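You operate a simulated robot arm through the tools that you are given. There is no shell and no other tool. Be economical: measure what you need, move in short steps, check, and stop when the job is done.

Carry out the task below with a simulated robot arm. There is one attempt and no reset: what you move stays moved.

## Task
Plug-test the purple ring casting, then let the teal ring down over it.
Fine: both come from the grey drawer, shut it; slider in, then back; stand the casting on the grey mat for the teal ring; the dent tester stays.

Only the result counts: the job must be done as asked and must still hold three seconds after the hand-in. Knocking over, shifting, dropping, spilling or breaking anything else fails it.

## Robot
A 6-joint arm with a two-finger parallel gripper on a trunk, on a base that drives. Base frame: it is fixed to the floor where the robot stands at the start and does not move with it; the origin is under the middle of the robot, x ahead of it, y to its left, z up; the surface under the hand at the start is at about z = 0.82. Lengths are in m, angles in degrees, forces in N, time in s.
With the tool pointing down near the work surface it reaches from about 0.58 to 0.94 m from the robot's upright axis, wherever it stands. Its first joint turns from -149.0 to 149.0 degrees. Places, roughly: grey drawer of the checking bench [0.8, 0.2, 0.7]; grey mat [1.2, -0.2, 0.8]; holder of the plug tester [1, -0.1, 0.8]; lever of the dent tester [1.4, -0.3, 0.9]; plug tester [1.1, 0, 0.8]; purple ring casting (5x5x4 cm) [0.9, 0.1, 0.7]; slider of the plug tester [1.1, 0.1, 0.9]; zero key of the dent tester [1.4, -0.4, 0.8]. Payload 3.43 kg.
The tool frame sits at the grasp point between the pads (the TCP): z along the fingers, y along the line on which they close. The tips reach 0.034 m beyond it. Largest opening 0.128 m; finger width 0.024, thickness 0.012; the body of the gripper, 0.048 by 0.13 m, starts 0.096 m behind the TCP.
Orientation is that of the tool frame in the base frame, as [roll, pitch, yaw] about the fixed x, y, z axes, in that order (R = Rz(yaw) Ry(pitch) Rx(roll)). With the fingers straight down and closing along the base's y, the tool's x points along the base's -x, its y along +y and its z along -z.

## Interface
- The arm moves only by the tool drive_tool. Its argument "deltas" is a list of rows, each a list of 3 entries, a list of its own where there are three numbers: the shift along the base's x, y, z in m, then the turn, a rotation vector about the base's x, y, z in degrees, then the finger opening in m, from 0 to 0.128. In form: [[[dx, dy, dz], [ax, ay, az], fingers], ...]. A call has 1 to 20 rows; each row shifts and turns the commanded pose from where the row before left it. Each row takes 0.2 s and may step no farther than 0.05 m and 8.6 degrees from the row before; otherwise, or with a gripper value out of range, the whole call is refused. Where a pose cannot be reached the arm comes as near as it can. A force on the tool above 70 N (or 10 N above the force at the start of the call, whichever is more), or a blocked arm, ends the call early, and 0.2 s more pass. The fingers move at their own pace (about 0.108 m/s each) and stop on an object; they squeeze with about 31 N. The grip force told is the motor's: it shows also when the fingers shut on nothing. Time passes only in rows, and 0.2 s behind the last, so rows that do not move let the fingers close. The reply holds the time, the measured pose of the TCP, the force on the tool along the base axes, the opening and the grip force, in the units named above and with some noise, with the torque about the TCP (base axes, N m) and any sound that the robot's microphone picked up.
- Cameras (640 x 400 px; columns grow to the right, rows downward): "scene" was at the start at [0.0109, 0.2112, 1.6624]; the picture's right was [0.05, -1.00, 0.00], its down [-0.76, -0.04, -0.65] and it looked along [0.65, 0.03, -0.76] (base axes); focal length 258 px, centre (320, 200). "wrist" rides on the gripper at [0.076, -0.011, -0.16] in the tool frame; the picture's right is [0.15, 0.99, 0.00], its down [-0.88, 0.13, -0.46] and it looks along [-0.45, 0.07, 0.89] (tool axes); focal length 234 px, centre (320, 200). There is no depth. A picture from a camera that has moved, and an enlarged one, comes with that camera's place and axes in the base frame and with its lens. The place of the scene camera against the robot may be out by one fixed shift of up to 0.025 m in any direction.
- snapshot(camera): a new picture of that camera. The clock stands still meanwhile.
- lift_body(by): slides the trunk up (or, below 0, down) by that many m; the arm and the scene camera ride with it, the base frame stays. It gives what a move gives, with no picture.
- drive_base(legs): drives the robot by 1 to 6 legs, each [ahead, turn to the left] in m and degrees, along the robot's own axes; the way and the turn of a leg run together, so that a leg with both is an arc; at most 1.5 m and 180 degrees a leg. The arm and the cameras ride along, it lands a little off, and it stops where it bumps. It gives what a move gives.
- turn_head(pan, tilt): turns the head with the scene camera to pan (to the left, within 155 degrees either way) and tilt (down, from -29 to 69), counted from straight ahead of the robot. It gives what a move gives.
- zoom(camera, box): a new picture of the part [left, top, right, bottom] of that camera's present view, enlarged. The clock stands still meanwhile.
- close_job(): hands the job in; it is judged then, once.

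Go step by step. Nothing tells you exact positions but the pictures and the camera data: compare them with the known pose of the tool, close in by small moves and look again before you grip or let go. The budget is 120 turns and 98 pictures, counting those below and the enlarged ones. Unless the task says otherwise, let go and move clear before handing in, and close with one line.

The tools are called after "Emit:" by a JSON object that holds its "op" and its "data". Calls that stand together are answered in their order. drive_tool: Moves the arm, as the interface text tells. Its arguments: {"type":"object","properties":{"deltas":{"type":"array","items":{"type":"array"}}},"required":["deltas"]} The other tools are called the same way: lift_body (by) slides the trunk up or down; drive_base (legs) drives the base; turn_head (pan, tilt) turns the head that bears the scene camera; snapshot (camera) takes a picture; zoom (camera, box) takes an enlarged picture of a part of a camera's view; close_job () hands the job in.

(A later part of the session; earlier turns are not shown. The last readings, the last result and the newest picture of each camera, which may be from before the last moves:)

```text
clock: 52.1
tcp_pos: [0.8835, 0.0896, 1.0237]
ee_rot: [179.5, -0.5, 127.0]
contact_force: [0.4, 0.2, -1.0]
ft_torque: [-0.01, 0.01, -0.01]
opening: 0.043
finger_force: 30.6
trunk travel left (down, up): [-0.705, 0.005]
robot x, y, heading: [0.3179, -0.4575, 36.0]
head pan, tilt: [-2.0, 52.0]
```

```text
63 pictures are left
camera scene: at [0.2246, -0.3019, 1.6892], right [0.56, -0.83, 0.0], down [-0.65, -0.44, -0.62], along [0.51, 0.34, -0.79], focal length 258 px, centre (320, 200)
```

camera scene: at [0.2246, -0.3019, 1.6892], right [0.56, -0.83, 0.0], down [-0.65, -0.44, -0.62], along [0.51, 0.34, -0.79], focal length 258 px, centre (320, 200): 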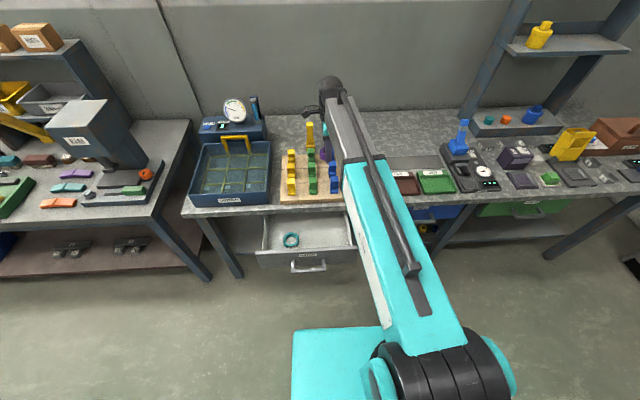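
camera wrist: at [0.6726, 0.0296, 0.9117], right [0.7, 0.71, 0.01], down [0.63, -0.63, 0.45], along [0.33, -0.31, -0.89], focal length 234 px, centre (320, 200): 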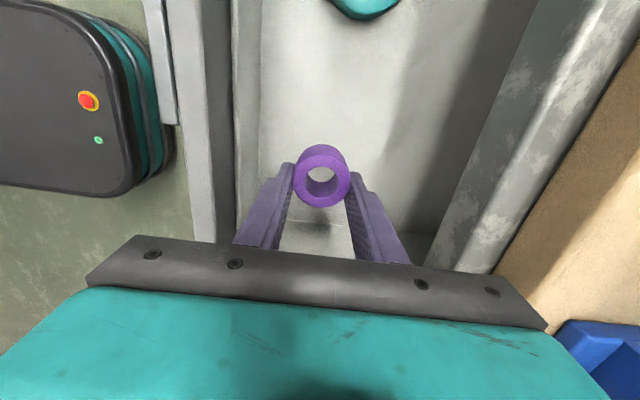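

Drawer is still open, nothing disturbed. Wrist view for the plug tester next.

Emit:
{"op": "drive_tool", "data": {"deltas": [[[0.02, -0.03, 0], [0, 0, 0], 0.0], [[0.02, -0.03, 0], [0, 0, 0], 0.0], [[0.0, -0.03, 0], [0, 0, 0], 0.0], [[0, 0, 0], [0, 0, 0], 0.0]]}}

Emit:
{"op": "snapshot", "data": {"camera": "wrist"}}

Emit:
{"op": "zoom", "data": {"camera": "scene", "box": [270, 120, 430, 220]}}

```text
clock: 53.1
tcp_pos: [0.9237, -0.0012, 1.023]
ee_rot: [179.6, -0.4, 127.1]
contact_force: [-1.0, -0.9, -0.9]
ft_torque: [0.02, 0.01, 0.03]
opening: 0.0432
finger_force: 31.0
trunk travel left (down, up): [-0.705, 0.005]
robot x, y, heading: [0.3184, -0.4554, 35.9]
head pan, tilt: [-2.0, 52.0]
```

```text
62 pictures are left
camera wrist: at [0.8677, 0.0519, 1.1832], right [0.7, 0.71, 0.01], down [0.63, -0.63, 0.45], along [0.33, -0.31, -0.89], focal length 234 px, centre (320, 200)
```

wrist: 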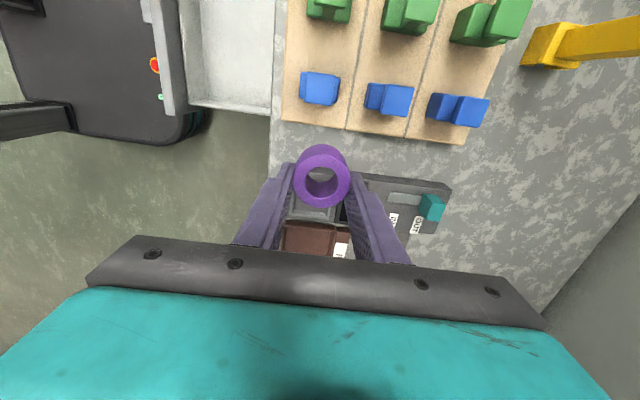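

```text
4.00 times, centred on (350, 170) of scene
camera zoom: at [0.2246, -0.302, 1.6892], right [0.56, -0.83, 0.0], down [-0.65, -0.44, -0.62], along [0.51, 0.34, -0.79], focal length 1030 px, centre (200, 320)
```

zoom: 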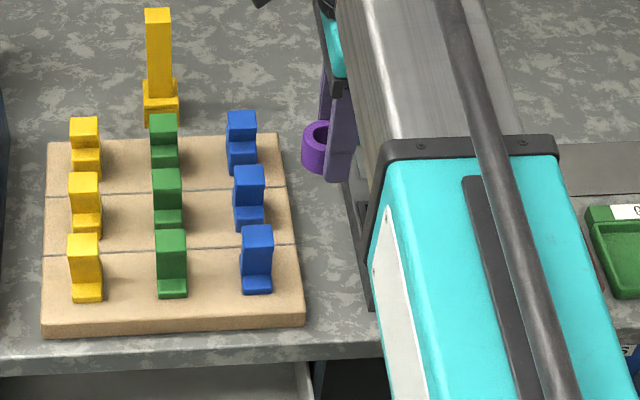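

The ring hides the holder; I swing past it to the right so the wrist camera sees the tester unobstructed.

Emit:
{"op": "drive_tool", "data": {"deltas": [[[0.03, -0.04, 0], [0, 0, 0], 0.0], [[0.03, -0.04, 0], [0, 0, 0], 0.0], [[0.03, -0.04, 0], [0, 0, 0], 0.0], [[0.027, -0.042, 0], [0, 0, 0], 0.0], [[0, 0, 0], [0, 0, 0], 0.0]]}}

Emit:
{"op": "snapshot", "data": {"camera": "wrist"}}

Emit:
{"op": "zoom", "data": {"camera": "scene", "box": [310, 140, 430, 215]}}

```text
clock: 54.3
tcp_pos: [1.0382, -0.1627, 1.023]
ee_rot: [179.5, -0.4, 127.1]
contact_force: [-0.2, 0.0, -1.5]
ft_torque: [-0.02, 0.03, 0.01]
opening: 0.0432
finger_force: 30.8
trunk travel left (down, up): [-0.705, 0.005]
robot x, y, heading: [0.3193, -0.456, 36.1]
head pan, tilt: [-2.0, 52.0]
```

```text
60 pictures are left
camera wrist: at [0.9832, -0.1106, 1.1835], right [0.7, 0.71, 0.01], down [0.63, -0.63, 0.45], along [0.33, -0.31, -0.89], focal length 234 px, centre (320, 200)
```

wrist: 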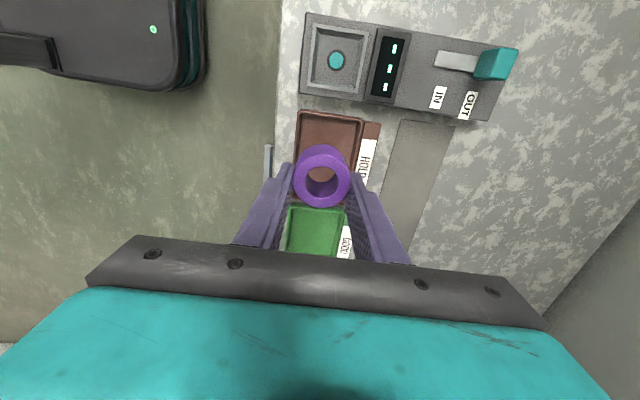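

```text
5.33 times, centred on (370, 178) of scene
camera zoom: at [0.2244, -0.302, 1.6891], right [0.56, -0.83, 0.0], down [-0.65, -0.44, -0.62], along [0.51, 0.34, -0.79], focal length 1373 px, centre (53, 320)
```

zoom: 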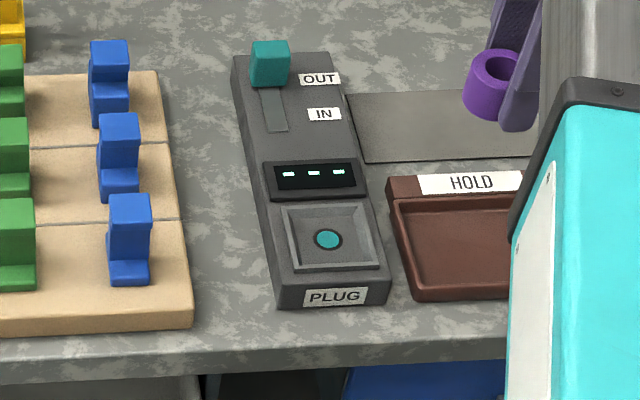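

The tester is clear now: a square holder with a teal plug at about [0.983,-0.077], and slider OUT at the back. I carry the ring above the holder, allowing for the ring's 1 cm offset to the left in the grip, and come down partway.

Emit:
{"op": "drive_tool", "data": {"deltas": [[[-0.025, 0.04, 0], [0, 0, 0], 0.0], [[-0.023, 0.038, -0.02], [0, 0, 0], 0.0], [[0, 0, -0.03], [0.4, 0.2, 0], 0.0], [[0, 0, -0.03], [0, 0, 0], 0.0], [[0, 0, -0.015], [0, 0, 0], 0.0], [[0, 0, 0], [0, 0, 0], 0.0]]}}

Emit:
{"op": "snapshot", "data": {"camera": "wrist"}}

Emit:
{"op": "zoom", "data": {"camera": "scene", "box": [310, 140, 430, 215]}}

```text
clock: 55.7
tcp_pos: [0.9915, -0.0852, 0.9271]
ee_rot: [179.4, -0.9, 127.0]
contact_force: [-1.2, 0.2, -1.0]
ft_torque: [-0.01, 0.01, -0.01]
opening: 0.0432
finger_force: 31.2
trunk travel left (down, up): [-0.705, 0.005]
robot x, y, heading: [0.3191, -0.461, 35.9]
head pan, tilt: [-2.0, 52.0]
```

```text
58 pictures are left
camera wrist: at [0.9364, -0.0336, 1.0884], right [0.7, 0.71, 0.01], down [0.63, -0.63, 0.44], along [0.32, -0.3, -0.9], focal length 234 px, centre (320, 200)
```

wrist: 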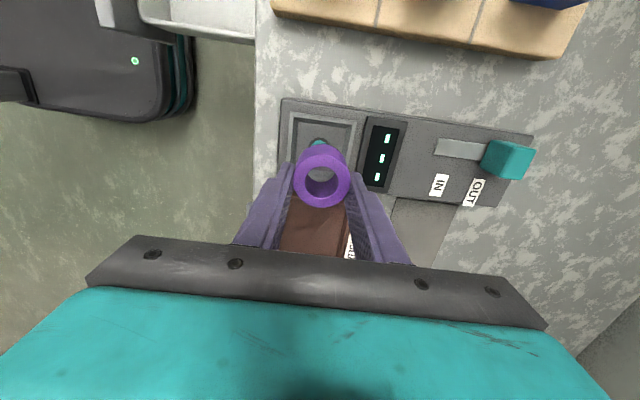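

```text
5.33 times, centred on (370, 178) of scene
camera zoom: at [0.2244, -0.3022, 1.6892], right [0.56, -0.83, 0.0], down [-0.65, -0.44, -0.62], along [0.51, 0.34, -0.79], focal length 1373 px, centre (53, 320)
```

zoom: 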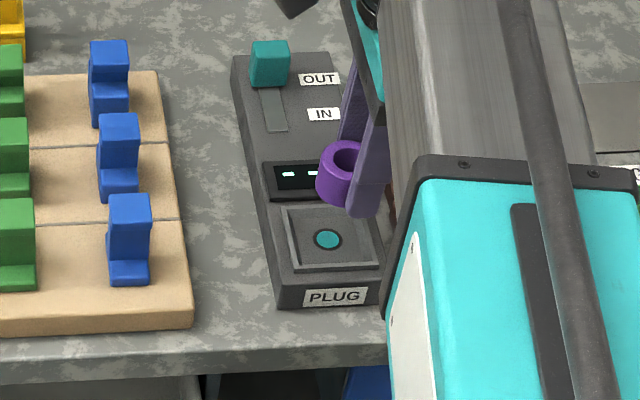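

Both views agree within about 3 mm. I make that small correction and descend to just above the holder.

Emit:
{"op": "drive_tool", "data": {"deltas": [[[-0.003, 0.001, -0.015], [-0.27, -0.32, 0], 0.0], [[0, 0, -0.015], [0, 0, 0], 0.0], [[0, 0, 0], [0, 0, 0], 0.0]]}}

Emit:
{"op": "zoom", "data": {"camera": "wrist", "box": [240, 100, 400, 200]}}

Emit:
{"op": "zoom", "data": {"camera": "scene", "box": [340, 150, 404, 190]}}

```text
clock: 56.5
tcp_pos: [0.9887, -0.0833, 0.8984]
ee_rot: [179.3, -0.4, 127.0]
contact_force: [0.1, -0.1, -0.9]
ft_torque: [0.02, 0.03, 0.0]
opening: 0.0429
finger_force: 31.5
trunk travel left (down, up): [-0.705, 0.005]
robot x, y, heading: [0.3189, -0.456, 35.9]
head pan, tilt: [-2.0, 52.0]
```

```text
4.00 times, centred on (320, 150) of wrist
camera zoom: at [0.9322, -0.0311, 1.0585], right [0.7, 0.71, 0.01], down [0.63, -0.63, 0.45], along [0.33, -0.31, -0.89], focal length 937 px, centre (320, 400)
```

zoom: 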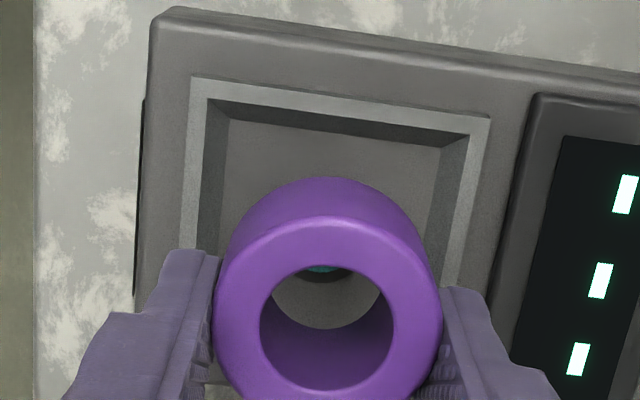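

```text
10.00 times, centred on (372, 170) of scene
camera zoom: at [0.2244, -0.3022, 1.6892], right [0.56, -0.83, 0.0], down [-0.65, -0.44, -0.62], along [0.51, 0.34, -0.79], focal length 2575 px, centre (-200, 500)
```

zoom: 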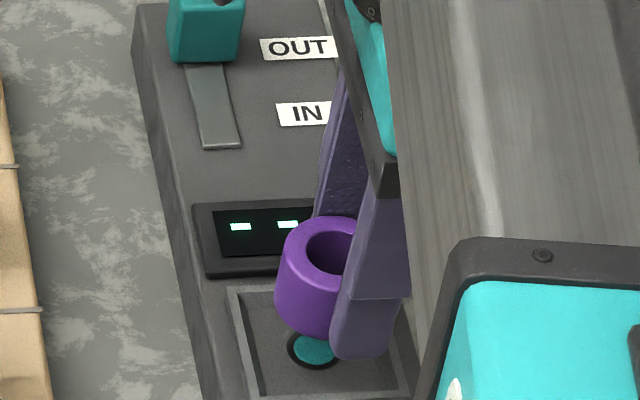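

Aligned over the recess. The fingers are wider than the recess, so they will meet its rim a few mm before the ring bottoms out; I lower gently until contact.

Emit:
{"op": "drive_tool", "data": {"deltas": [[[0, 0, -0.006], [0, 0, 0], 0.0], [[0, 0, -0.005], [0, 0, 0], 0.0], [[0, 0, -0.004], [0, 0, 0], 0.0], [[0, 0, 0], [0, 0, 0], 0.0]]}}

Emit:
{"op": "zoom", "data": {"camera": "wrist", "box": [240, 100, 400, 200]}}

Emit:
{"op": "zoom", "data": {"camera": "scene", "box": [340, 150, 404, 190]}}

```text
clock: 57.5
tcp_pos: [0.9887, -0.0841, 0.8825]
ee_rot: [179.3, -0.5, 127.0]
contact_force: [0.4, -0.1, -1.3]
ft_torque: [0.01, -0.02, 0.03]
opening: 0.043
finger_force: 31.1
trunk travel left (down, up): [-0.705, 0.005]
robot x, y, heading: [0.318, -0.4593, 36.0]
head pan, tilt: [-2.0, 52.0]
```

```text
4.00 times, centred on (320, 150) of wrist
camera zoom: at [0.9327, -0.0314, 1.0435], right [0.7, 0.71, 0.01], down [0.63, -0.63, 0.45], along [0.33, -0.31, -0.89], focal length 937 px, centre (320, 400)
```

zoom: 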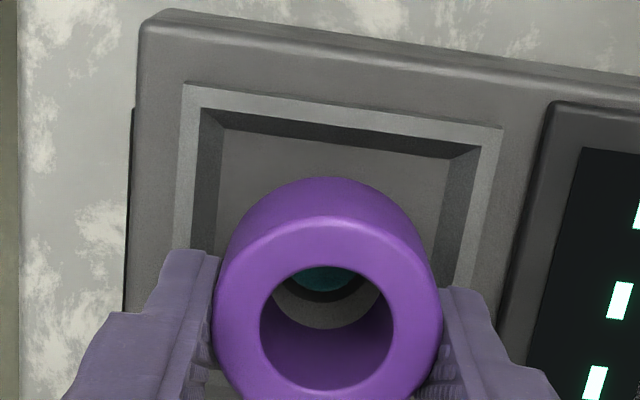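

```text
10.00 times, centred on (372, 170) of scene
camera zoom: at [0.2245, -0.3021, 1.6892], right [0.56, -0.83, 0.0], down [-0.65, -0.44, -0.62], along [0.51, 0.34, -0.79], focal length 2575 px, centre (-200, 500)
```

zoom: 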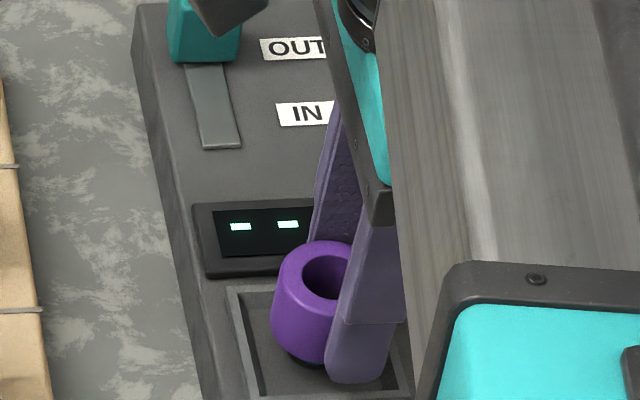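

No contact yet; continue down in small steps.

Emit:
{"op": "drive_tool", "data": {"deltas": [[[0, 0, -0.003], [0, 0, 0], 0.0], [[0, 0, -0.003], [0, 0, 0], 0.0], [[0, 0, -0.003], [0, 0, 0], 0.0], [[0, 0, 0], [0, 0, 0], 0.0]]}}

Emit:
{"op": "zoom", "data": {"camera": "scene", "box": [340, 150, 404, 190]}}

Emit:
{"op": "zoom", "data": {"camera": "wrist", "box": [240, 100, 400, 200]}}

```text
clock: 58.5
tcp_pos: [0.9891, -0.083, 0.8753]
ee_rot: [179.1, -0.4, 127.1]
contact_force: [1.5, -0.2, 6.0]
ft_torque: [-0.22, 0.1, 0.06]
opening: 0.0431
finger_force: 30.8
trunk travel left (down, up): [-0.705, 0.005]
robot x, y, heading: [0.3177, -0.457, 36.0]
head pan, tilt: [-2.0, 52.0]
```

```text
10.00 times, centred on (372, 170) of scene
camera zoom: at [0.2239, -0.3024, 1.6893], right [0.56, -0.83, 0.0], down [-0.65, -0.44, -0.62], along [0.51, 0.34, -0.79], focal length 2575 px, centre (-200, 500)
```

zoom: 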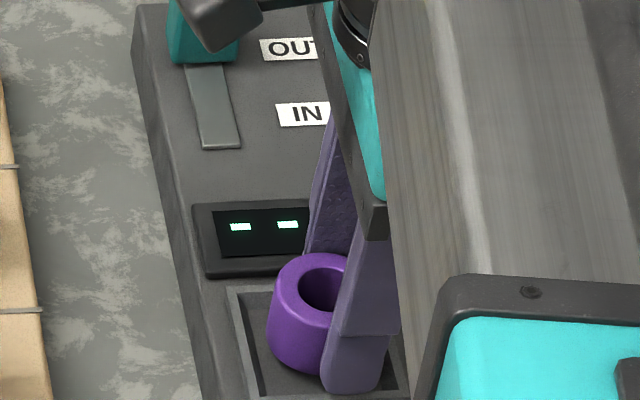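

```text
4.00 times, centred on (320, 150) of wrist
camera zoom: at [0.9325, -0.0309, 1.0357], right [0.7, 0.71, 0.01], down [0.63, -0.63, 0.45], along [0.33, -0.31, -0.89], focal length 937 px, centre (320, 400)
```

zoom: 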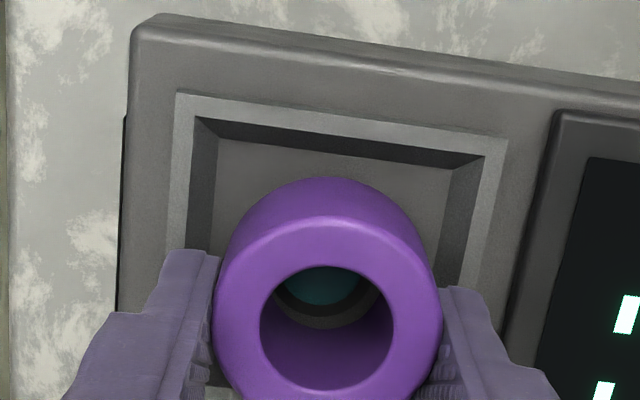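

Light contact: the fingertips are on the rim with the ring just inside the recess. I open slightly to let it settle.

Emit:
{"op": "drive_tool", "data": {"deltas": [[[0, 0, 0.001], [0, 0, 0], 0.05], [[0, 0, 0], [0, 0, 0], 0.052], [[0, 0, 0], [0, 0, 0], 0.054]]}}

Emit:
{"op": "zoom", "data": {"camera": "scene", "box": [340, 150, 404, 190]}}

Emit:
{"op": "zoom", "data": {"camera": "wrist", "box": [240, 100, 400, 200]}}

```text
clock: 59.3
tcp_pos: [0.9881, -0.0829, 0.875]
ee_rot: [179.5, -0.5, 127.0]
contact_force: [-0.2, -0.7, -0.7]
ft_torque: [0.01, -0.05, 0.0]
opening: 0.0539
finger_force: 0.1
trunk travel left (down, up): [-0.705, 0.005]
robot x, y, heading: [0.3186, -0.4577, 36.2]
head pan, tilt: [-2.0, 52.0]
```

```text
10.00 times, centred on (372, 170) of scene
camera zoom: at [0.2244, -0.3022, 1.6891], right [0.56, -0.83, 0.0], down [-0.65, -0.44, -0.62], along [0.51, 0.34, -0.79], focal length 2575 px, centre (-200, 500)
```

zoom: 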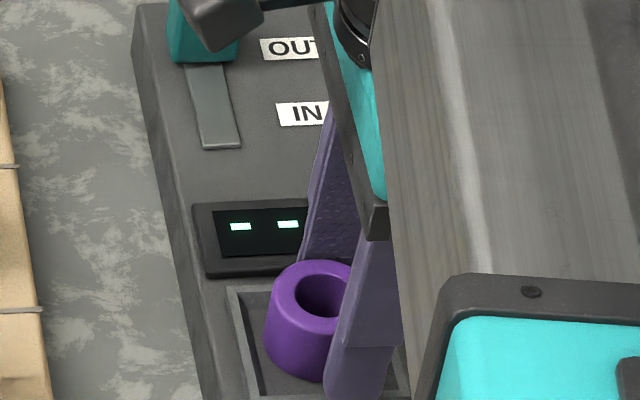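

```text
4.00 times, centred on (320, 150) of wrist
camera zoom: at [0.9324, -0.0312, 1.0358], right [0.7, 0.71, 0.01], down [0.63, -0.63, 0.45], along [0.33, -0.31, -0.89], focal length 937 px, centre (320, 400)
```

zoom: 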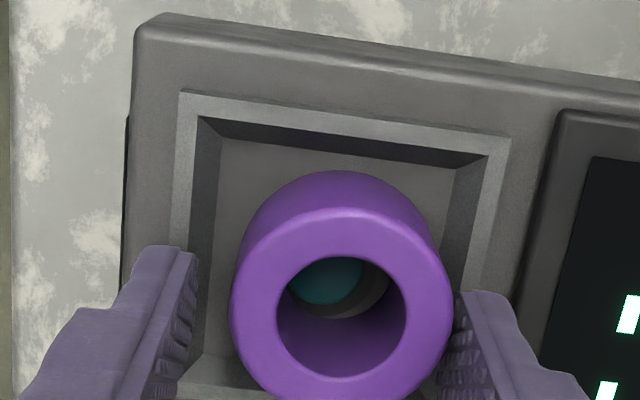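

The ring settled in the recess but slid ~3 mm toward the back. I re-centre it by closing to just its width, shifted 1 mm, then opening.

Emit:
{"op": "drive_tool", "data": {"deltas": [[[-0.0012, -0.0009, 0.002], [0, 0, 0], 0.05], [[0, 0, 0], [0, 0, 0], 0.0435], [[0, 0, 0], [0, 0, 0], 0.0435], [[0, 0, 0], [0, 0, 0], 0.048], [[0, 0, 0], [0, 0, 0], 0.056]]}}

Emit:
{"op": "zoom", "data": {"camera": "wrist", "box": [240, 100, 400, 200]}}

```text
clock: 60.5
tcp_pos: [0.9877, -0.0841, 0.8775]
ee_rot: [179.3, -0.5, 126.9]
contact_force: [-0.5, -1.0, -0.5]
ft_torque: [0.01, 0.0, 0.01]
opening: 0.056
finger_force: 0.0
trunk travel left (down, up): [-0.705, 0.005]
robot x, y, heading: [0.3187, -0.454, 35.7]
head pan, tilt: [-2.0, 52.0]
```

```text
4.00 times, centred on (320, 150) of wrist
camera zoom: at [0.9316, -0.0317, 1.0382], right [0.7, 0.71, 0.01], down [0.63, -0.63, 0.45], along [0.33, -0.31, -0.89], focal length 937 px, centre (320, 400)
```

zoom: 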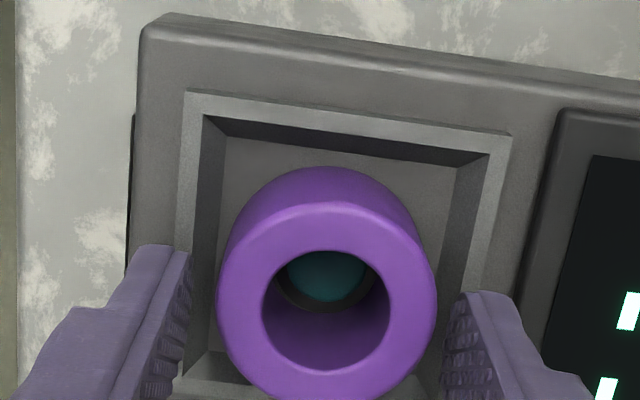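

Centred over the plug now. I rise straight up, drive 6 cm forward for reach, and move toward the slider knob (about [1.119,0.053]).

Emit:
{"op": "drive_tool", "data": {"deltas": [[[0, 0, 0.02], [0, 0, 0], 0.056], [[0, 0, 0.04], [0, 0, 0], 0.056], [[0, 0, 0.04], [-0.8, -0.3, 0], 0.056], [[0, 0, 0], [0, 0, 0], 0.056]]}}

Emit:
{"op": "drive_base", "data": {"legs": [[0.06, 0]]}}

Emit:
{"op": "drive_tool", "data": {"deltas": [[[0.035, 0.03, 0], [0, 0, 0], 0.056], [[0.03, 0.03, 0], [0, 0, 0], 0.056], [[0.0, 0.02, 0], [0, 0, 0], 0.056], [[0, 0, 0], [0, 0, 0], 0.056]]}}

Emit:
{"op": "snapshot", "data": {"camera": "wrist"}}

Emit:
{"op": "zoom", "data": {"camera": "scene", "box": [310, 140, 430, 215]}}

```text
clock: 61.5
tcp_pos: [0.9861, -0.0839, 0.9769]
ee_rot: [179.7, 0.4, 127.0]
contact_force: [-0.4, 0.6, 0.1]
ft_torque: [0.01, -0.01, 0.0]
opening: 0.0563
finger_force: 0.2
trunk travel left (down, up): [-0.705, 0.005]
robot x, y, heading: [0.3169, -0.4563, 35.7]
head pan, tilt: [-2.0, 52.0]
```

```text
clock: 62.5
tcp_pos: [1.0352, -0.0483, 0.9756]
ee_rot: [179.7, 0.4, 127.0]
contact_force: [-0.1, -0.3, -0.2]
ft_torque: [-0.03, 0.07, -0.03]
opening: 0.0559
finger_force: 0.0
trunk travel left (down, up): [-0.705, 0.005]
robot x, y, heading: [0.3671, -0.4241, 35.8]
head pan, tilt: [-2.0, 52.0]
```

```text
clock: 63.5
tcp_pos: [1.097, 0.0274, 0.9764]
ee_rot: [179.5, 0.4, 127.0]
contact_force: [-0.1, 0.2, -0.2]
ft_torque: [-0.01, 0.0, -0.01]
opening: 0.0561
finger_force: 0.0
trunk travel left (down, up): [-0.705, 0.005]
robot x, y, heading: [0.3674, -0.4242, 36.1]
head pan, tilt: [-2.0, 52.0]
```

```text
47 pictures are left
camera wrist: at [1.0404, 0.0835, 1.1354], right [0.7, 0.71, 0.01], down [0.63, -0.62, 0.46], along [0.33, -0.32, -0.89], focal length 234 px, centre (320, 200)
```

wrist: 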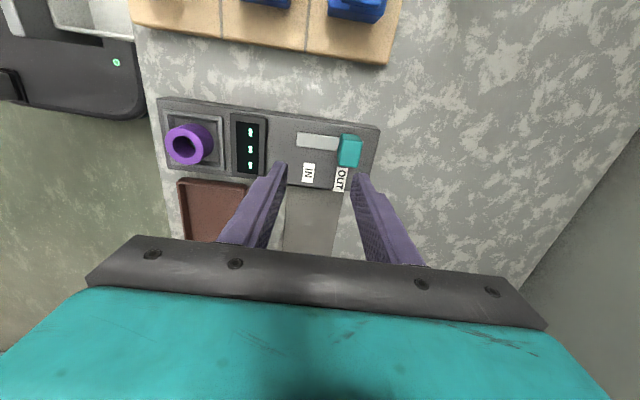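

```text
5.33 times, centred on (370, 178) of scene
camera zoom: at [0.2729, -0.2669, 1.6892], right [0.56, -0.83, 0.0], down [-0.65, -0.44, -0.62], along [0.51, 0.34, -0.79], focal length 1373 px, centre (53, 320)
```

zoom: 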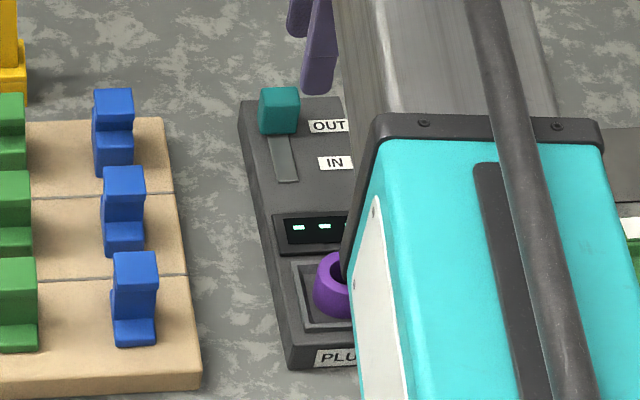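

Knob seen at about [1.115,0.057]. I move over it and descend to z 0.925 for a check.

Emit:
{"op": "drive_tool", "data": {"deltas": [[[0.018, 0.03, 0], [0, 0, 0], 0.056], [[0, 0, -0.03], [0, 0, 0], 0.056], [[0, 0, -0.022], [0, 0, 0], 0.056], [[0, 0, 0], [0, 0, 0], 0.056]]}}

Emit:
{"op": "snapshot", "data": {"camera": "wrist"}}

```text
clock: 64.5
tcp_pos: [1.1172, 0.0618, 0.9243]
ee_rot: [179.5, 0.4, 127.0]
contact_force: [-0.1, -0.4, 0.2]
ft_torque: [0.05, 0.02, 0.05]
opening: 0.0562
finger_force: 0.0
trunk travel left (down, up): [-0.705, 0.005]
robot x, y, heading: [0.3694, -0.4216, 36.0]
head pan, tilt: [-2.0, 52.0]
```

```text
45 pictures are left
camera wrist: at [1.0597, 0.1154, 1.0843], right [0.7, 0.71, 0.01], down [0.63, -0.62, 0.46], along [0.33, -0.32, -0.89], focal length 234 px, centre (320, 200)
```

wrist: 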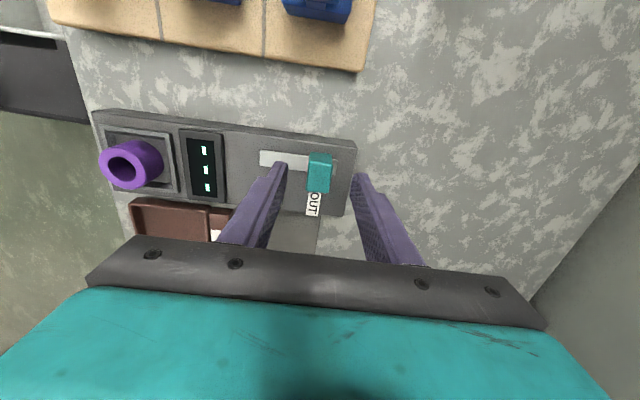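

Well centred. I shift 5 mm right, descend to knob height and grip it.

Emit:
{"op": "drive_tool", "data": {"deltas": [[[0.003, -0.004, -0.018], [0, 0, 0], 0.056], [[0, 0, -0.018], [0, 0, 0], 0.056], [[0, 0, 0], [0, 0, 0], 0.04], [[0, 0, 0], [0, 0, 0], 0.0], [[0, 0, 0], [0, 0, 0], 0.0]]}}

Emit:
{"op": "snapshot", "data": {"camera": "wrist"}}

```text
clock: 65.7
tcp_pos: [1.1204, 0.0574, 0.8883]
ee_rot: [179.6, 0.5, 127.0]
contact_force: [0.7, -1.1, -0.6]
ft_torque: [-0.33, 0.59, 0.8]
opening: 0.0232
finger_force: 44.9
trunk travel left (down, up): [-0.705, 0.005]
robot x, y, heading: [0.3696, -0.4202, 36.1]
head pan, tilt: [-2.0, 52.0]
```

```text
44 pictures are left
camera wrist: at [1.0627, 0.1113, 1.0473], right [0.7, 0.71, 0.01], down [0.63, -0.62, 0.46], along [0.33, -0.32, -0.89], focal length 234 px, centre (320, 200)
```

wrist: 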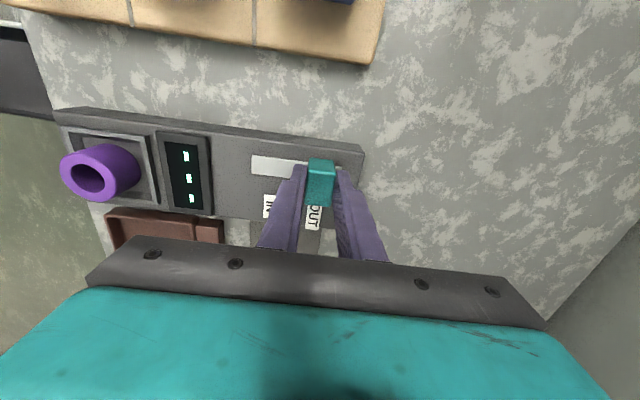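

Knob gripped. I slide it toward IN, about 4 cm, in small steps.

Emit:
{"op": "drive_tool", "data": {"deltas": [[[-0.0064, -0.0048, 0], [0, 0, 0], 0.0], [[-0.0064, -0.0048, 0], [0, 0, 0], 0.0], [[-0.0064, -0.0048, 0], [0, 0, 0], 0.0], [[-0.0064, -0.0048, 0], [0, 0, 0], 0.0], [[-0.0064, -0.0048, 0], [0, 0, 0], 0.0], [[0, 0, 0], [0, 0, 0], 0.0]]}}

Emit:
{"op": "snapshot", "data": {"camera": "wrist"}}

```text
clock: 67.1
tcp_pos: [1.0886, 0.0336, 0.8872]
ee_rot: [179.6, 0.3, 127.0]
contact_force: [-0.4, 0.7, -5.0]
ft_torque: [-0.4, 0.43, 0.8]
opening: 0.0232
finger_force: 44.8
trunk travel left (down, up): [-0.705, 0.005]
robot x, y, heading: [0.3686, -0.422, 35.9]
head pan, tilt: [-2.0, 52.0]
```

```text
43 pictures are left
camera wrist: at [1.0319, 0.0875, 1.0473], right [0.7, 0.71, 0.01], down [0.63, -0.62, 0.46], along [0.33, -0.32, -0.89], focal length 234 px, centre (320, 200)
```

wrist: 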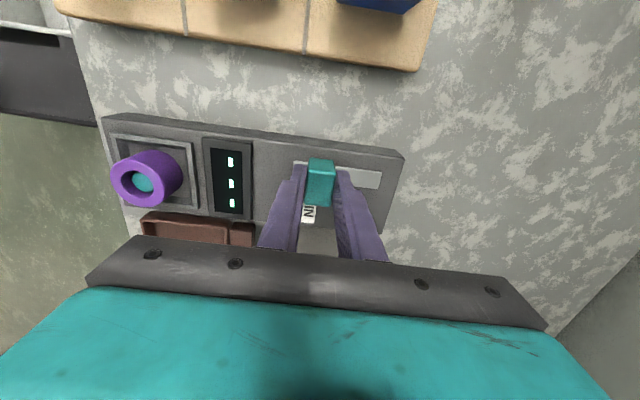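

The plug has risen into the ring's bore. I push on gently to the end stop.

Emit:
{"op": "drive_tool", "data": {"deltas": [[[-0.0032, -0.0024, 0], [0, 0, 0], 0.0], [[-0.0032, -0.0024, 0], [0, 0, 0], 0.0], [[-0.0032, -0.0024, 0], [0, 0, 0], 0.0], [[0, 0, 0], [0, 0, 0], 0.0], [[0, 0, 0], [0, 0, 0], 0.0]]}}

Emit:
{"op": "zoom", "data": {"camera": "wrist", "box": [100, 100, 420, 300]}}

```text
clock: 68.3
tcp_pos: [1.0822, 0.0298, 0.8873]
ee_rot: [179.1, 0.5, 127.1]
contact_force: [25.0, 17.6, 3.1]
ft_torque: [0.06, 0.42, 0.88]
opening: 0.0233
finger_force: 44.5
trunk travel left (down, up): [-0.705, 0.005]
robot x, y, heading: [0.3685, -0.4233, 35.7]
head pan, tilt: [-2.0, 52.0]
```

```text
2.00 times, centred on (260, 200) of wrist
camera zoom: at [1.0254, 0.0827, 1.0472], right [0.7, 0.71, 0.01], down [0.63, -0.63, 0.46], along [0.34, -0.32, -0.89], focal length 468 px, centre (440, 200)
```

zoom: 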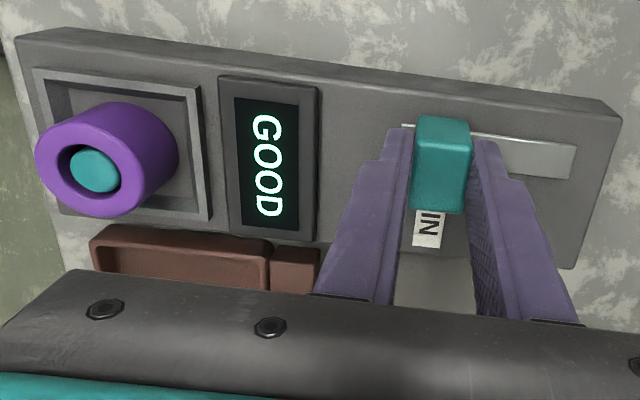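

The display reads GOOD. Now the slider goes back OUT by the same amount.

Emit:
{"op": "drive_tool", "data": {"deltas": [[[0.0064, 0.0048, 0], [0, 0, 0], 0.0], [[0.0064, 0.0048, 0], [0, 0, 0], 0.0], [[0.0064, 0.0048, 0], [0, 0, 0], 0.0], [[0.0064, 0.0048, 0], [0, 0, 0], 0.0], [[0.0064, 0.0048, 0], [0, 0, 0], 0.0], [[0.0064, 0.0048, 0], [0, 0, 0], 0.0], [[0.0048, 0.0036, 0], [0, 0, 0], 0.0], [[0, 0, 0], [0, 0, 0], 0.0]]}}

Emit:
{"op": "zoom", "data": {"camera": "wrist", "box": [40, 100, 360, 300]}}

```text
clock: 70.1
tcp_pos: [1.1199, 0.0575, 0.8875]
ee_rot: [179.8, 0.3, 127.1]
contact_force: [-11.4, -9.9, -5.8]
ft_torque: [-0.67, 0.56, 0.77]
opening: 0.0232
finger_force: 44.7
trunk travel left (down, up): [-0.705, 0.005]
robot x, y, heading: [0.3655, -0.4201, 36.0]
head pan, tilt: [-2.0, 52.0]
```

```text
2.00 times, centred on (200, 200) of wrist
camera zoom: at [1.0643, 0.1123, 1.0474], right [0.7, 0.71, 0.0], down [0.63, -0.62, 0.46], along [0.33, -0.32, -0.89], focal length 468 px, centre (560, 200)
```

zoom: 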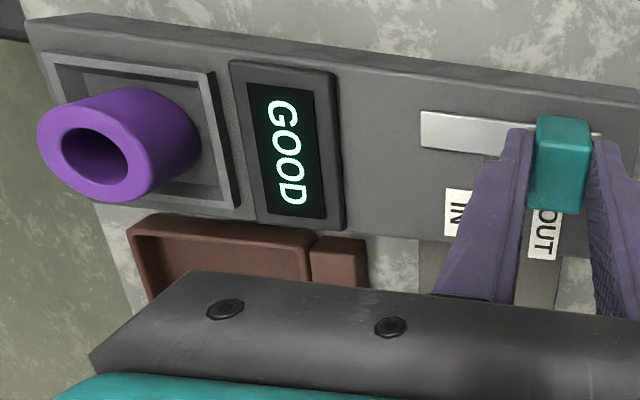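

Slider back OUT, plug retracted. I release the knob, rise, and go back over the ring.

Emit:
{"op": "drive_tool", "data": {"deltas": [[[-0.0008, -0.0006, 0], [0, 0, 0], 0.03], [[0, 0, 0], [0, 0, 0], 0.056], [[0, 0, 0], [0, 0, 0], 0.056], [[0, 0, 0.03], [0, 0, 0], 0.07], [[0, 0, 0.045], [0, 0, 0], 0.07], [[-0.035, -0.033, 0.0], [0, 0, 0], 0.07], [[-0.035, -0.033, 0.0], [0, 0, 0], 0.07], [[-0.035, -0.033, 0.0], [0, 0, 0], 0.07], [[-0.033, -0.034, 0.0], [0, 0, 0], 0.07], [[0, 0, 0], [0, 0, 0], 0.07]]}}

Emit:
{"op": "snapshot", "data": {"camera": "wrist"}}

```text
clock: 72.3
tcp_pos: [0.9831, -0.0761, 0.9645]
ee_rot: [179.4, 0.4, 127.0]
contact_force: [0.2, -0.3, -0.5]
ft_torque: [-0.02, 0.02, -0.02]
opening: 0.0699
finger_force: 0.1
trunk travel left (down, up): [-0.705, 0.005]
robot x, y, heading: [0.3652, -0.4221, 36.0]
head pan, tilt: [-2.0, 52.0]
```

```text
40 pictures are left
camera wrist: at [0.9261, -0.0226, 1.123], right [0.7, 0.71, 0.01], down [0.63, -0.62, 0.46], along [0.33, -0.32, -0.89], focal length 234 px, centre (320, 200)
```

wrist: 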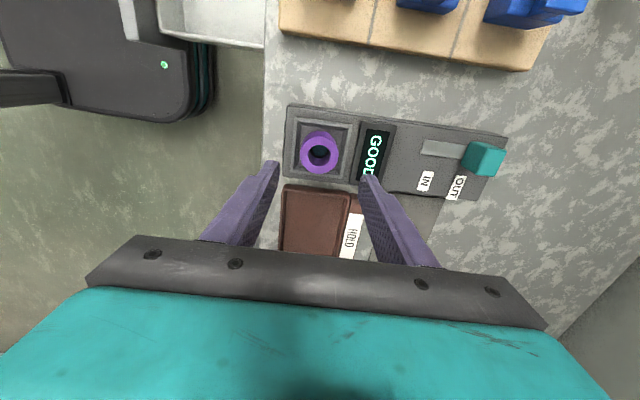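

Nearly centred on the ring; small correction and descend with 5.6 cm opening, then grip.

Emit:
{"op": "drive_tool", "data": {"deltas": [[[-0.003, 0.003, -0.03], [0, 0, 0], 0.056], [[0, 0, -0.03], [0, 0, 0], 0.056], [[0, 0, -0.018], [0, 0, 0], 0.056], [[0, 0, 0], [0, 0, 0], 0.056]]}}

Emit:
{"op": "zoom", "data": {"camera": "wrist", "box": [240, 100, 400, 200]}}

```text
clock: 73.3
tcp_pos: [0.9809, -0.0717, 0.8852]
ee_rot: [179.4, 0.5, 126.9]
contact_force: [0.0, -0.2, 0.2]
ft_torque: [-0.02, 0.0, -0.02]
opening: 0.056
finger_force: 0.0
trunk travel left (down, up): [-0.705, 0.005]
robot x, y, heading: [0.3664, -0.4215, 35.7]
head pan, tilt: [-2.0, 52.0]
```

```text
4.00 times, centred on (320, 150) of wrist
camera zoom: at [0.9243, -0.0176, 1.0444], right [0.7, 0.71, 0.01], down [0.63, -0.62, 0.46], along [0.33, -0.32, -0.89], focal length 937 px, centre (320, 400)
```

zoom: 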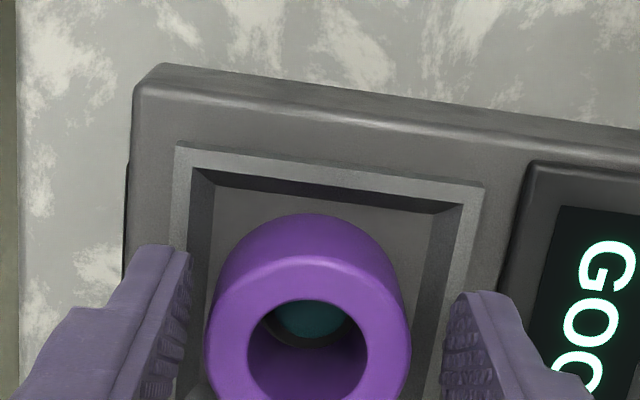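

Centred. Close and lift.

Emit:
{"op": "drive_tool", "data": {"deltas": [[[-0.0018, -0.0014, -0.003], [0, 0, 0], 0.056], [[0, 0, 0], [0, 0, 0], 0.0], [[0, 0, 0], [0, 0, 0], 0.0], [[0, 0, 0.01], [0, 0, 0], 0.0], [[0, 0, 0.03], [0, 0, 0], 0.0], [[0, 0, 0.04], [0, 0, 0], 0.0], [[0, 0, 0.02], [0, 0, 0], 0.0], [[0, 0, 0], [0, 0, 0], 0.0]]}}

Emit:
{"op": "snapshot", "data": {"camera": "wrist"}}

```text
clock: 75.1
tcp_pos: [0.9783, -0.0718, 0.9831]
ee_rot: [179.6, 0.3, 127.0]
contact_force: [0.8, 0.0, -1.2]
ft_torque: [-0.02, 0.0, -0.02]
opening: 0.0431
finger_force: 31.5
trunk travel left (down, up): [-0.705, 0.005]
robot x, y, heading: [0.3647, -0.4212, 36.1]
head pan, tilt: [-2.0, 52.0]
```

```text
38 pictures are left
camera wrist: at [0.922, -0.0178, 1.142], right [0.7, 0.71, 0.01], down [0.63, -0.62, 0.46], along [0.33, -0.32, -0.89], focal length 234 px, centre (320, 200)
```

wrist: 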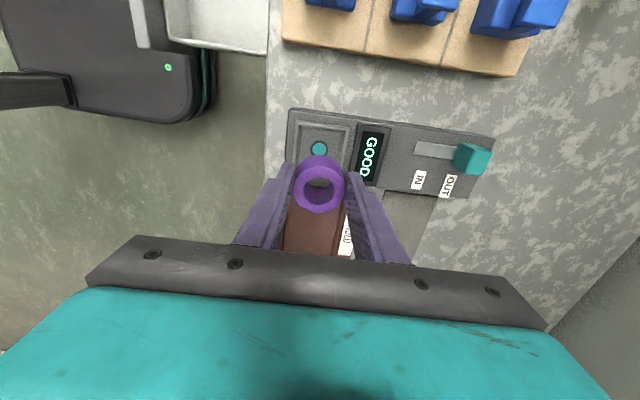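

Ring held (bottom ~4.6 cm below TCP). Next I move over to the right of the intended mat spot to see the mat clearly with the wrist camera.

Emit:
{"op": "drive_tool", "data": {"deltas": [[[0.04, -0.02, 0.01], [0, 0, 0], 0.0], [[0.04, -0.02, 0.01], [0, 0, 0], 0.0], [[0.04, -0.02, 0], [0, 0, 0], 0.0], [[0.04, -0.025, 0], [0, 0, 0], 0.0], [[0.03, -0.025, 0], [0, 0, 0], 0.0], [[0.03, -0.025, 0], [0, 0, 0], 0.0], [[0.02, -0.01, 0], [0, 0, 0], 0.0], [[0, 0, 0], [0, 0, 0], 0.0]]}}

Emit:
{"op": "snapshot", "data": {"camera": "wrist"}}

```text
clock: 76.9
tcp_pos: [1.2191, -0.2181, 1.0026]
ee_rot: [179.6, 0.4, 126.9]
contact_force: [0.4, -0.3, -0.6]
ft_torque: [0.0, 0.0, 0.02]
opening: 0.0431
finger_force: 31.2
trunk travel left (down, up): [-0.705, 0.005]
robot x, y, heading: [0.371, -0.4245, 35.9]
head pan, tilt: [-2.0, 52.0]
```

```text
37 pictures are left
camera wrist: at [1.162, -0.1651, 1.1625], right [0.7, 0.71, 0.01], down [0.63, -0.62, 0.46], along [0.33, -0.32, -0.89], focal length 234 px, centre (320, 200)
```

wrist: 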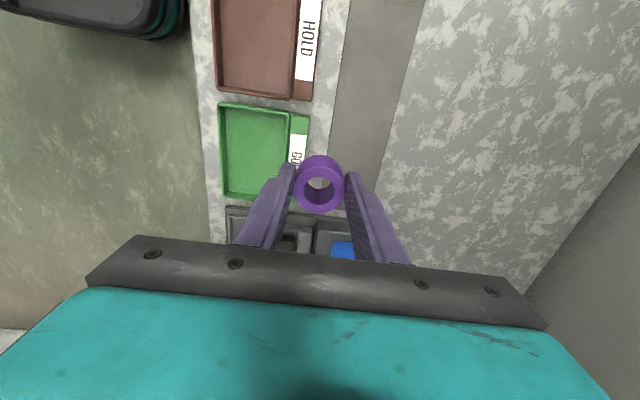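

The mat's strip is centred at n≈0.897; I'll place the casting at about [1.216,-0.123]. I move there and descend to just above the mat.

Emit:
{"op": "drive_tool", "data": {"deltas": [[[0, 0.045, 0], [0, 0, 0], 0.0], [[-0.003, 0.05, -0.01], [0, 0, 0], 0.0], [[0, 0, -0.04], [0, 0, 0], 0.0], [[0, 0, -0.04], [0, 0, 0], 0.0], [[0, 0, -0.02], [0, 0, 0], 0.0], [[0, 0, 0], [0, 0, 0], 0.0]]}}

Emit:
{"op": "snapshot", "data": {"camera": "wrist"}}

```text
refused: row 2 steps farther than a row can; nothing moved
```

```text
36 pictures are left
camera wrist: at [1.162, -0.1651, 1.1625], right [0.7, 0.71, 0.01], down [0.63, -0.62, 0.46], along [0.33, -0.32, -0.89], focal length 234 px, centre (320, 200)
```

wrist: 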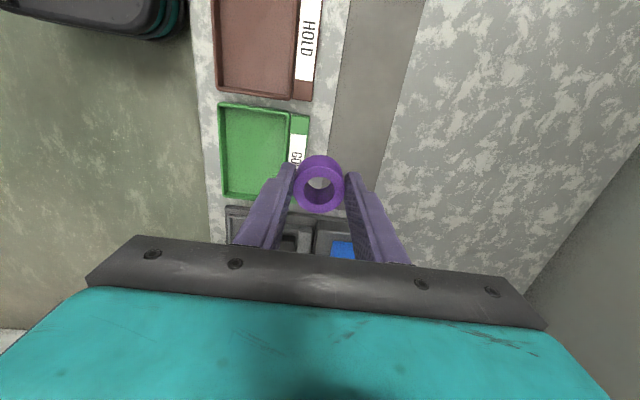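

One row was too long; I split it.

Emit:
{"op": "drive_tool", "data": {"deltas": [[[0, 0.035, 0], [0, 0, 0], 0.0], [[-0.003, 0.035, 0], [0, 0, 0], 0.0], [[0, 0.025, -0.02], [0, 0, 0], 0.0], [[0, 0, -0.04], [0, 0, 0], 0.0], [[0, 0, -0.04], [0, 0, 0], 0.0], [[0, 0, -0.01], [0, 0, 0], 0.0], [[0, 0, 0], [0, 0, 0], 0.0]]}}

Emit:
{"op": "snapshot", "data": {"camera": "wrist"}}

```text
clock: 78.5
tcp_pos: [1.2154, -0.1237, 0.8893]
ee_rot: [179.6, 0.3, 127.0]
contact_force: [-0.5, 0.1, 0.0]
ft_torque: [0.04, 0.04, -0.02]
opening: 0.0431
finger_force: 30.9
trunk travel left (down, up): [-0.705, 0.005]
robot x, y, heading: [0.367, -0.4221, 36.0]
head pan, tilt: [-2.0, 52.0]
```

```text
35 pictures are left
camera wrist: at [1.1585, -0.0702, 1.0491], right [0.7, 0.71, 0.01], down [0.63, -0.62, 0.46], along [0.33, -0.32, -0.89], focal length 234 px, centre (320, 200)
```

wrist: 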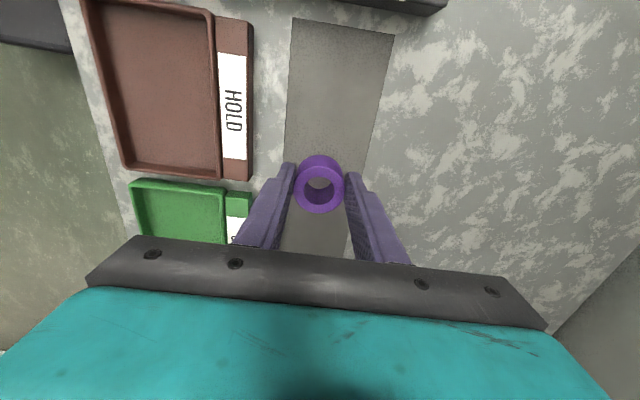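

Centred on the mat. I lower until light contact.

Emit:
{"op": "drive_tool", "data": {"deltas": [[[0, 0, -0.008], [0, 0, 0], 0.0], [[0, 0, -0.006], [0, 0, 0], 0.0], [[0, 0, -0.004], [0, 0, 0], 0.0], [[0, 0, 0], [0, 0, 0], 0.0]]}}

```text
clock: 79.5
tcp_pos: [1.2161, -0.1231, 0.8729]
ee_rot: [179.5, 0.5, 127.1]
contact_force: [0.1, 0.0, -0.4]
ft_torque: [0.03, 0.01, -0.01]
opening: 0.0431
finger_force: 31.2
trunk travel left (down, up): [-0.705, 0.005]
robot x, y, heading: [0.3694, -0.4232, 35.7]
head pan, tilt: [-2.0, 52.0]
```

Emit:
{"op": "drive_tool", "data": {"deltas": [[[0, 0, -0.003], [0, 0, 0], 0.0], [[0, 0, -0.002], [0, 0, 0], 0.0], [[0, 0, 0], [0, 0, 0], 0.0]]}}

Emit:
{"op": "zoom", "data": {"camera": "wrist", "box": [240, 100, 400, 200]}}

```text
clock: 80.3
tcp_pos: [1.2161, -0.1229, 0.869]
ee_rot: [179.7, 0.4, 127.0]
contact_force: [0.3, -0.4, -0.4]
ft_torque: [-0.01, 0.03, 0.01]
opening: 0.043
finger_force: 30.9
trunk travel left (down, up): [-0.705, 0.005]
robot x, y, heading: [0.3671, -0.4222, 35.7]
head pan, tilt: [-2.0, 52.0]
```

```text
4.00 times, centred on (320, 150) of wrist
camera zoom: at [1.1587, -0.0691, 1.0277], right [0.7, 0.71, 0.01], down [0.63, -0.62, 0.46], along [0.33, -0.32, -0.89], focal length 937 px, centre (320, 400)
```

zoom: 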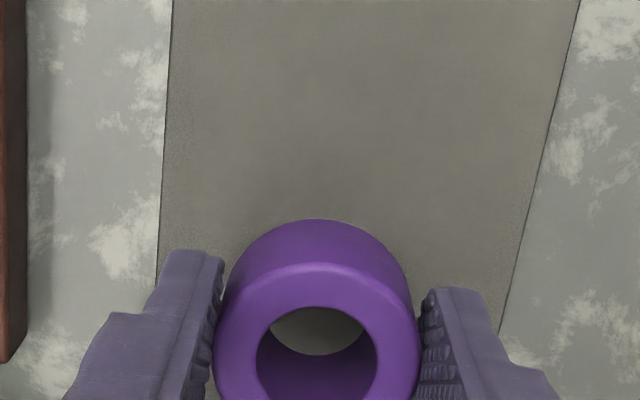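

Not touching yet; keep lowering in 2 mm steps.

Emit:
{"op": "drive_tool", "data": {"deltas": [[[0, 0, -0.002], [0, 0, 0], 0.0], [[0, 0, -0.002], [0, 0, 0], 0.0], [[0, 0, 0], [0, 0, 0], 0.0]]}}

```text
clock: 81.1
tcp_pos: [1.2155, -0.1234, 0.8652]
ee_rot: [179.5, 0.3, 127.0]
contact_force: [-1.2, 0.1, -0.9]
ft_torque: [0.03, 0.0, 0.03]
opening: 0.0431
finger_force: 30.7
trunk travel left (down, up): [-0.705, 0.005]
robot x, y, heading: [0.3689, -0.4219, 35.7]
head pan, tilt: [-2.0, 52.0]
```

Emit:
{"op": "drive_tool", "data": {"deltas": [[[0, 0, -0.002], [0, 0, 0], 0.0], [[0, 0, -0.002], [0, 0, 0], 0.0], [[0, 0, 0], [0, 0, 0], 0.0]]}}

```text
clock: 81.9
tcp_pos: [1.2155, -0.1229, 0.8619]
ee_rot: [179.6, 0.4, 127.1]
contact_force: [-0.1, -0.1, -0.3]
ft_torque: [-0.02, 0.0, 0.01]
opening: 0.043
finger_force: 30.9
trunk travel left (down, up): [-0.705, 0.005]
robot x, y, heading: [0.3682, -0.4233, 35.8]
head pan, tilt: [-2.0, 52.0]
```

Emit:
{"op": "drive_tool", "data": {"deltas": [[[0, 0, -0.002], [0, 0, 0], 0.0], [[0, 0, -0.0015], [0, 0, 0], 0.0], [[0, 0, 0], [0, 0, 0], 0.0]]}}

Emit:
{"op": "zoom", "data": {"camera": "wrist", "box": [240, 100, 400, 200]}}

```text
clock: 82.7
tcp_pos: [1.2156, -0.1243, 0.8584]
ee_rot: [179.7, 0.5, 127.1]
contact_force: [0.6, -0.5, 0.5]
ft_torque: [0.0, -0.01, 0.0]
opening: 0.0429
finger_force: 30.9
trunk travel left (down, up): [-0.705, 0.005]
robot x, y, heading: [0.3665, -0.424, 36.0]
head pan, tilt: [-2.0, 52.0]
```

```text
4.00 times, centred on (320, 150) of wrist
camera zoom: at [1.1584, -0.0696, 1.0169], right [0.7, 0.71, 0.01], down [0.63, -0.62, 0.46], along [0.33, -0.32, -0.89], focal length 937 px, centre (320, 400)
```

zoom: 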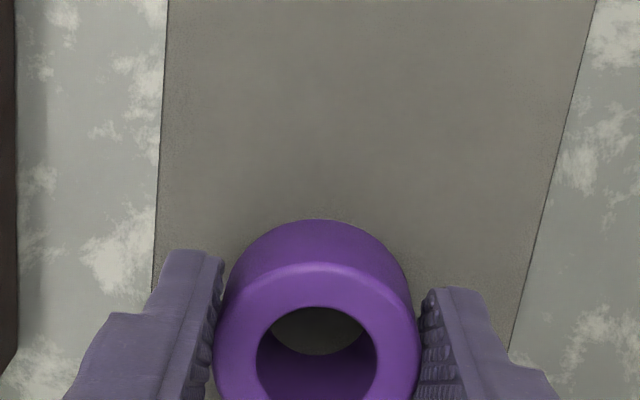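

Emit:
{"op": "drive_tool", "data": {"deltas": [[[0, 0, -0.002], [0, 0, 0], 0.0], [[0, 0, -0.002], [0, 0, 0], 0.0], [[0, 0, 0], [0, 0, 0], 0.0]]}}

```text
clock: 83.5
tcp_pos: [1.2156, -0.1231, 0.8542]
ee_rot: [179.4, 0.4, 127.1]
contact_force: [0.1, -0.1, 0.0]
ft_torque: [-0.01, 0.0, 0.02]
opening: 0.043
finger_force: 31.1
trunk travel left (down, up): [-0.705, 0.005]
robot x, y, heading: [0.3685, -0.424, 35.8]
head pan, tilt: [-2.0, 52.0]
```

Emit:
{"op": "drive_tool", "data": {"deltas": [[[0, 0, -0.002], [0, 0, 0], 0.0], [[0, 0, -0.002], [0, 0, 0], 0.0], [[0, 0, -0.002], [0, 0, 0], 0.0], [[0, 0, 0], [0, 0, 0], 0.0]]}}

Emit:
{"op": "zoom", "data": {"camera": "scene", "box": [340, 120, 500, 220]}}

```text
clock: 84.5
tcp_pos: [1.216, -0.1246, 0.8501]
ee_rot: [179.3, 0.3, 127.0]
contact_force: [4.7, 0.9, 14.0]
ft_torque: [-0.12, 0.0, 0.04]
opening: 0.0431
finger_force: 31.2
trunk travel left (down, up): [-0.705, 0.005]
robot x, y, heading: [0.363, -0.4194, 35.9]
head pan, tilt: [-2.0, 52.0]
```

```text
4.00 times, centred on (420, 170) of scene
camera zoom: at [0.2716, -0.2675, 1.6894], right [0.56, -0.83, 0.0], down [-0.65, -0.44, -0.62], along [0.51, 0.34, -0.79], focal length 1030 px, centre (-80, 320)
```

zoom: 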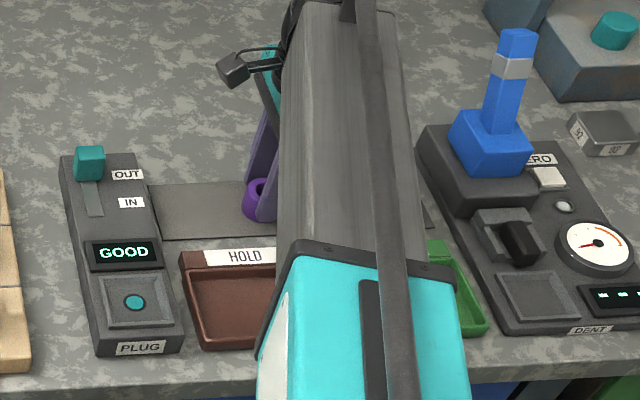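

Contact with the mat at TCP z≈0.8505. I release and rise straight up.

Emit:
{"op": "drive_tool", "data": {"deltas": [[[0, 0, 0.0015], [0, 0, 0], 0.0], [[0, 0, 0], [0, 0, 0], 0.05], [[0, 0, 0], [0, 0, 0], 0.064], [[0, 0, 0.02], [0, 0, 0], 0.064], [[0, 0, 0.04], [0, 0, 0], 0.064], [[0, 0, 0.04], [0, 0, 0], 0.064], [[0, 0, 0.03], [0, 0, 0], 0.064], [[0, 0, 0], [0, 0, 0], 0.064]]}}

Emit:
{"op": "snapshot", "data": {"camera": "wrist"}}

```text
clock: 86.3
tcp_pos: [1.2151, -0.1238, 0.9805]
ee_rot: [179.6, 0.4, 127.1]
contact_force: [0.1, 0.2, 0.2]
ft_torque: [-0.03, 0.0, 0.02]
opening: 0.0641
finger_force: 0.1
trunk travel left (down, up): [-0.705, 0.005]
robot x, y, heading: [0.3655, -0.4247, 35.9]
head pan, tilt: [-2.0, 52.0]
```

```text
31 pictures are left
camera wrist: at [1.1574, -0.069, 1.1396], right [0.7, 0.71, 0.01], down [0.63, -0.62, 0.46], along [0.33, -0.32, -0.89], focal length 234 px, centre (320, 200)
```

wrist: 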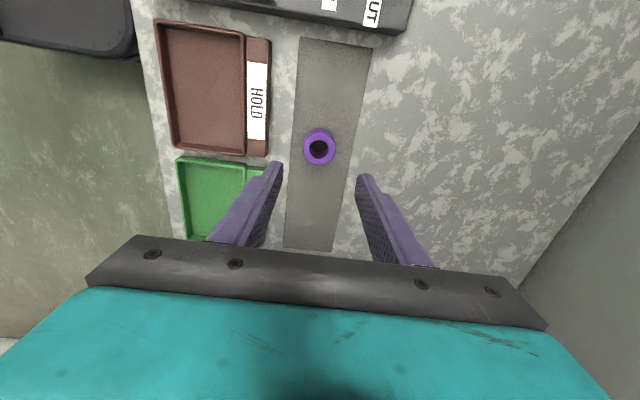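

The casting stands on the mat at [1.2155,-0.1238]. Now for the teal ring: I rise, back off 10 cm and move the tool above it in the drawer.

Emit:
{"op": "drive_tool", "data": {"deltas": [[[0, 0, 0.03], [0, 0, 0], 0.1], [[-0.02, 0, 0.02], [0, 0, 0], 0.1], [[-0.04, 0, 0], [0, 0, 0], 0.1], [[-0.04, 0, 0], [0, 0, 0], 0.1], [[-0.04, 0.01, 0], [0, 0, 0], 0.1], [[-0.04, 0.01, 0], [0, 0, 0], 0.1], [[0, 0, 0], [0, 0, 0], 0.1]]}}

Emit:
{"op": "drive_base", "data": {"legs": [[-0.1, 0]]}}

```text
clock: 87.9
tcp_pos: [1.0352, -0.1047, 1.0303]
ee_rot: [179.6, 0.4, 127.0]
contact_force: [-0.3, -0.5, 0.9]
ft_torque: [-0.02, -0.02, 0.01]
opening: 0.1001
finger_force: 0.0
trunk travel left (down, up): [-0.705, 0.005]
robot x, y, heading: [0.3695, -0.4221, 36.1]
head pan, tilt: [-2.0, 52.0]
```

```text
clock: 89.1
tcp_pos: [0.9535, -0.1634, 1.0304]
ee_rot: [179.5, 0.4, 127.0]
contact_force: [-0.1, -1.0, -0.2]
ft_torque: [0.03, -0.03, 0.02]
opening: 0.0998
finger_force: 0.1
trunk travel left (down, up): [-0.705, 0.005]
robot x, y, heading: [0.2906, -0.4811, 35.8]
head pan, tilt: [-2.0, 52.0]
```

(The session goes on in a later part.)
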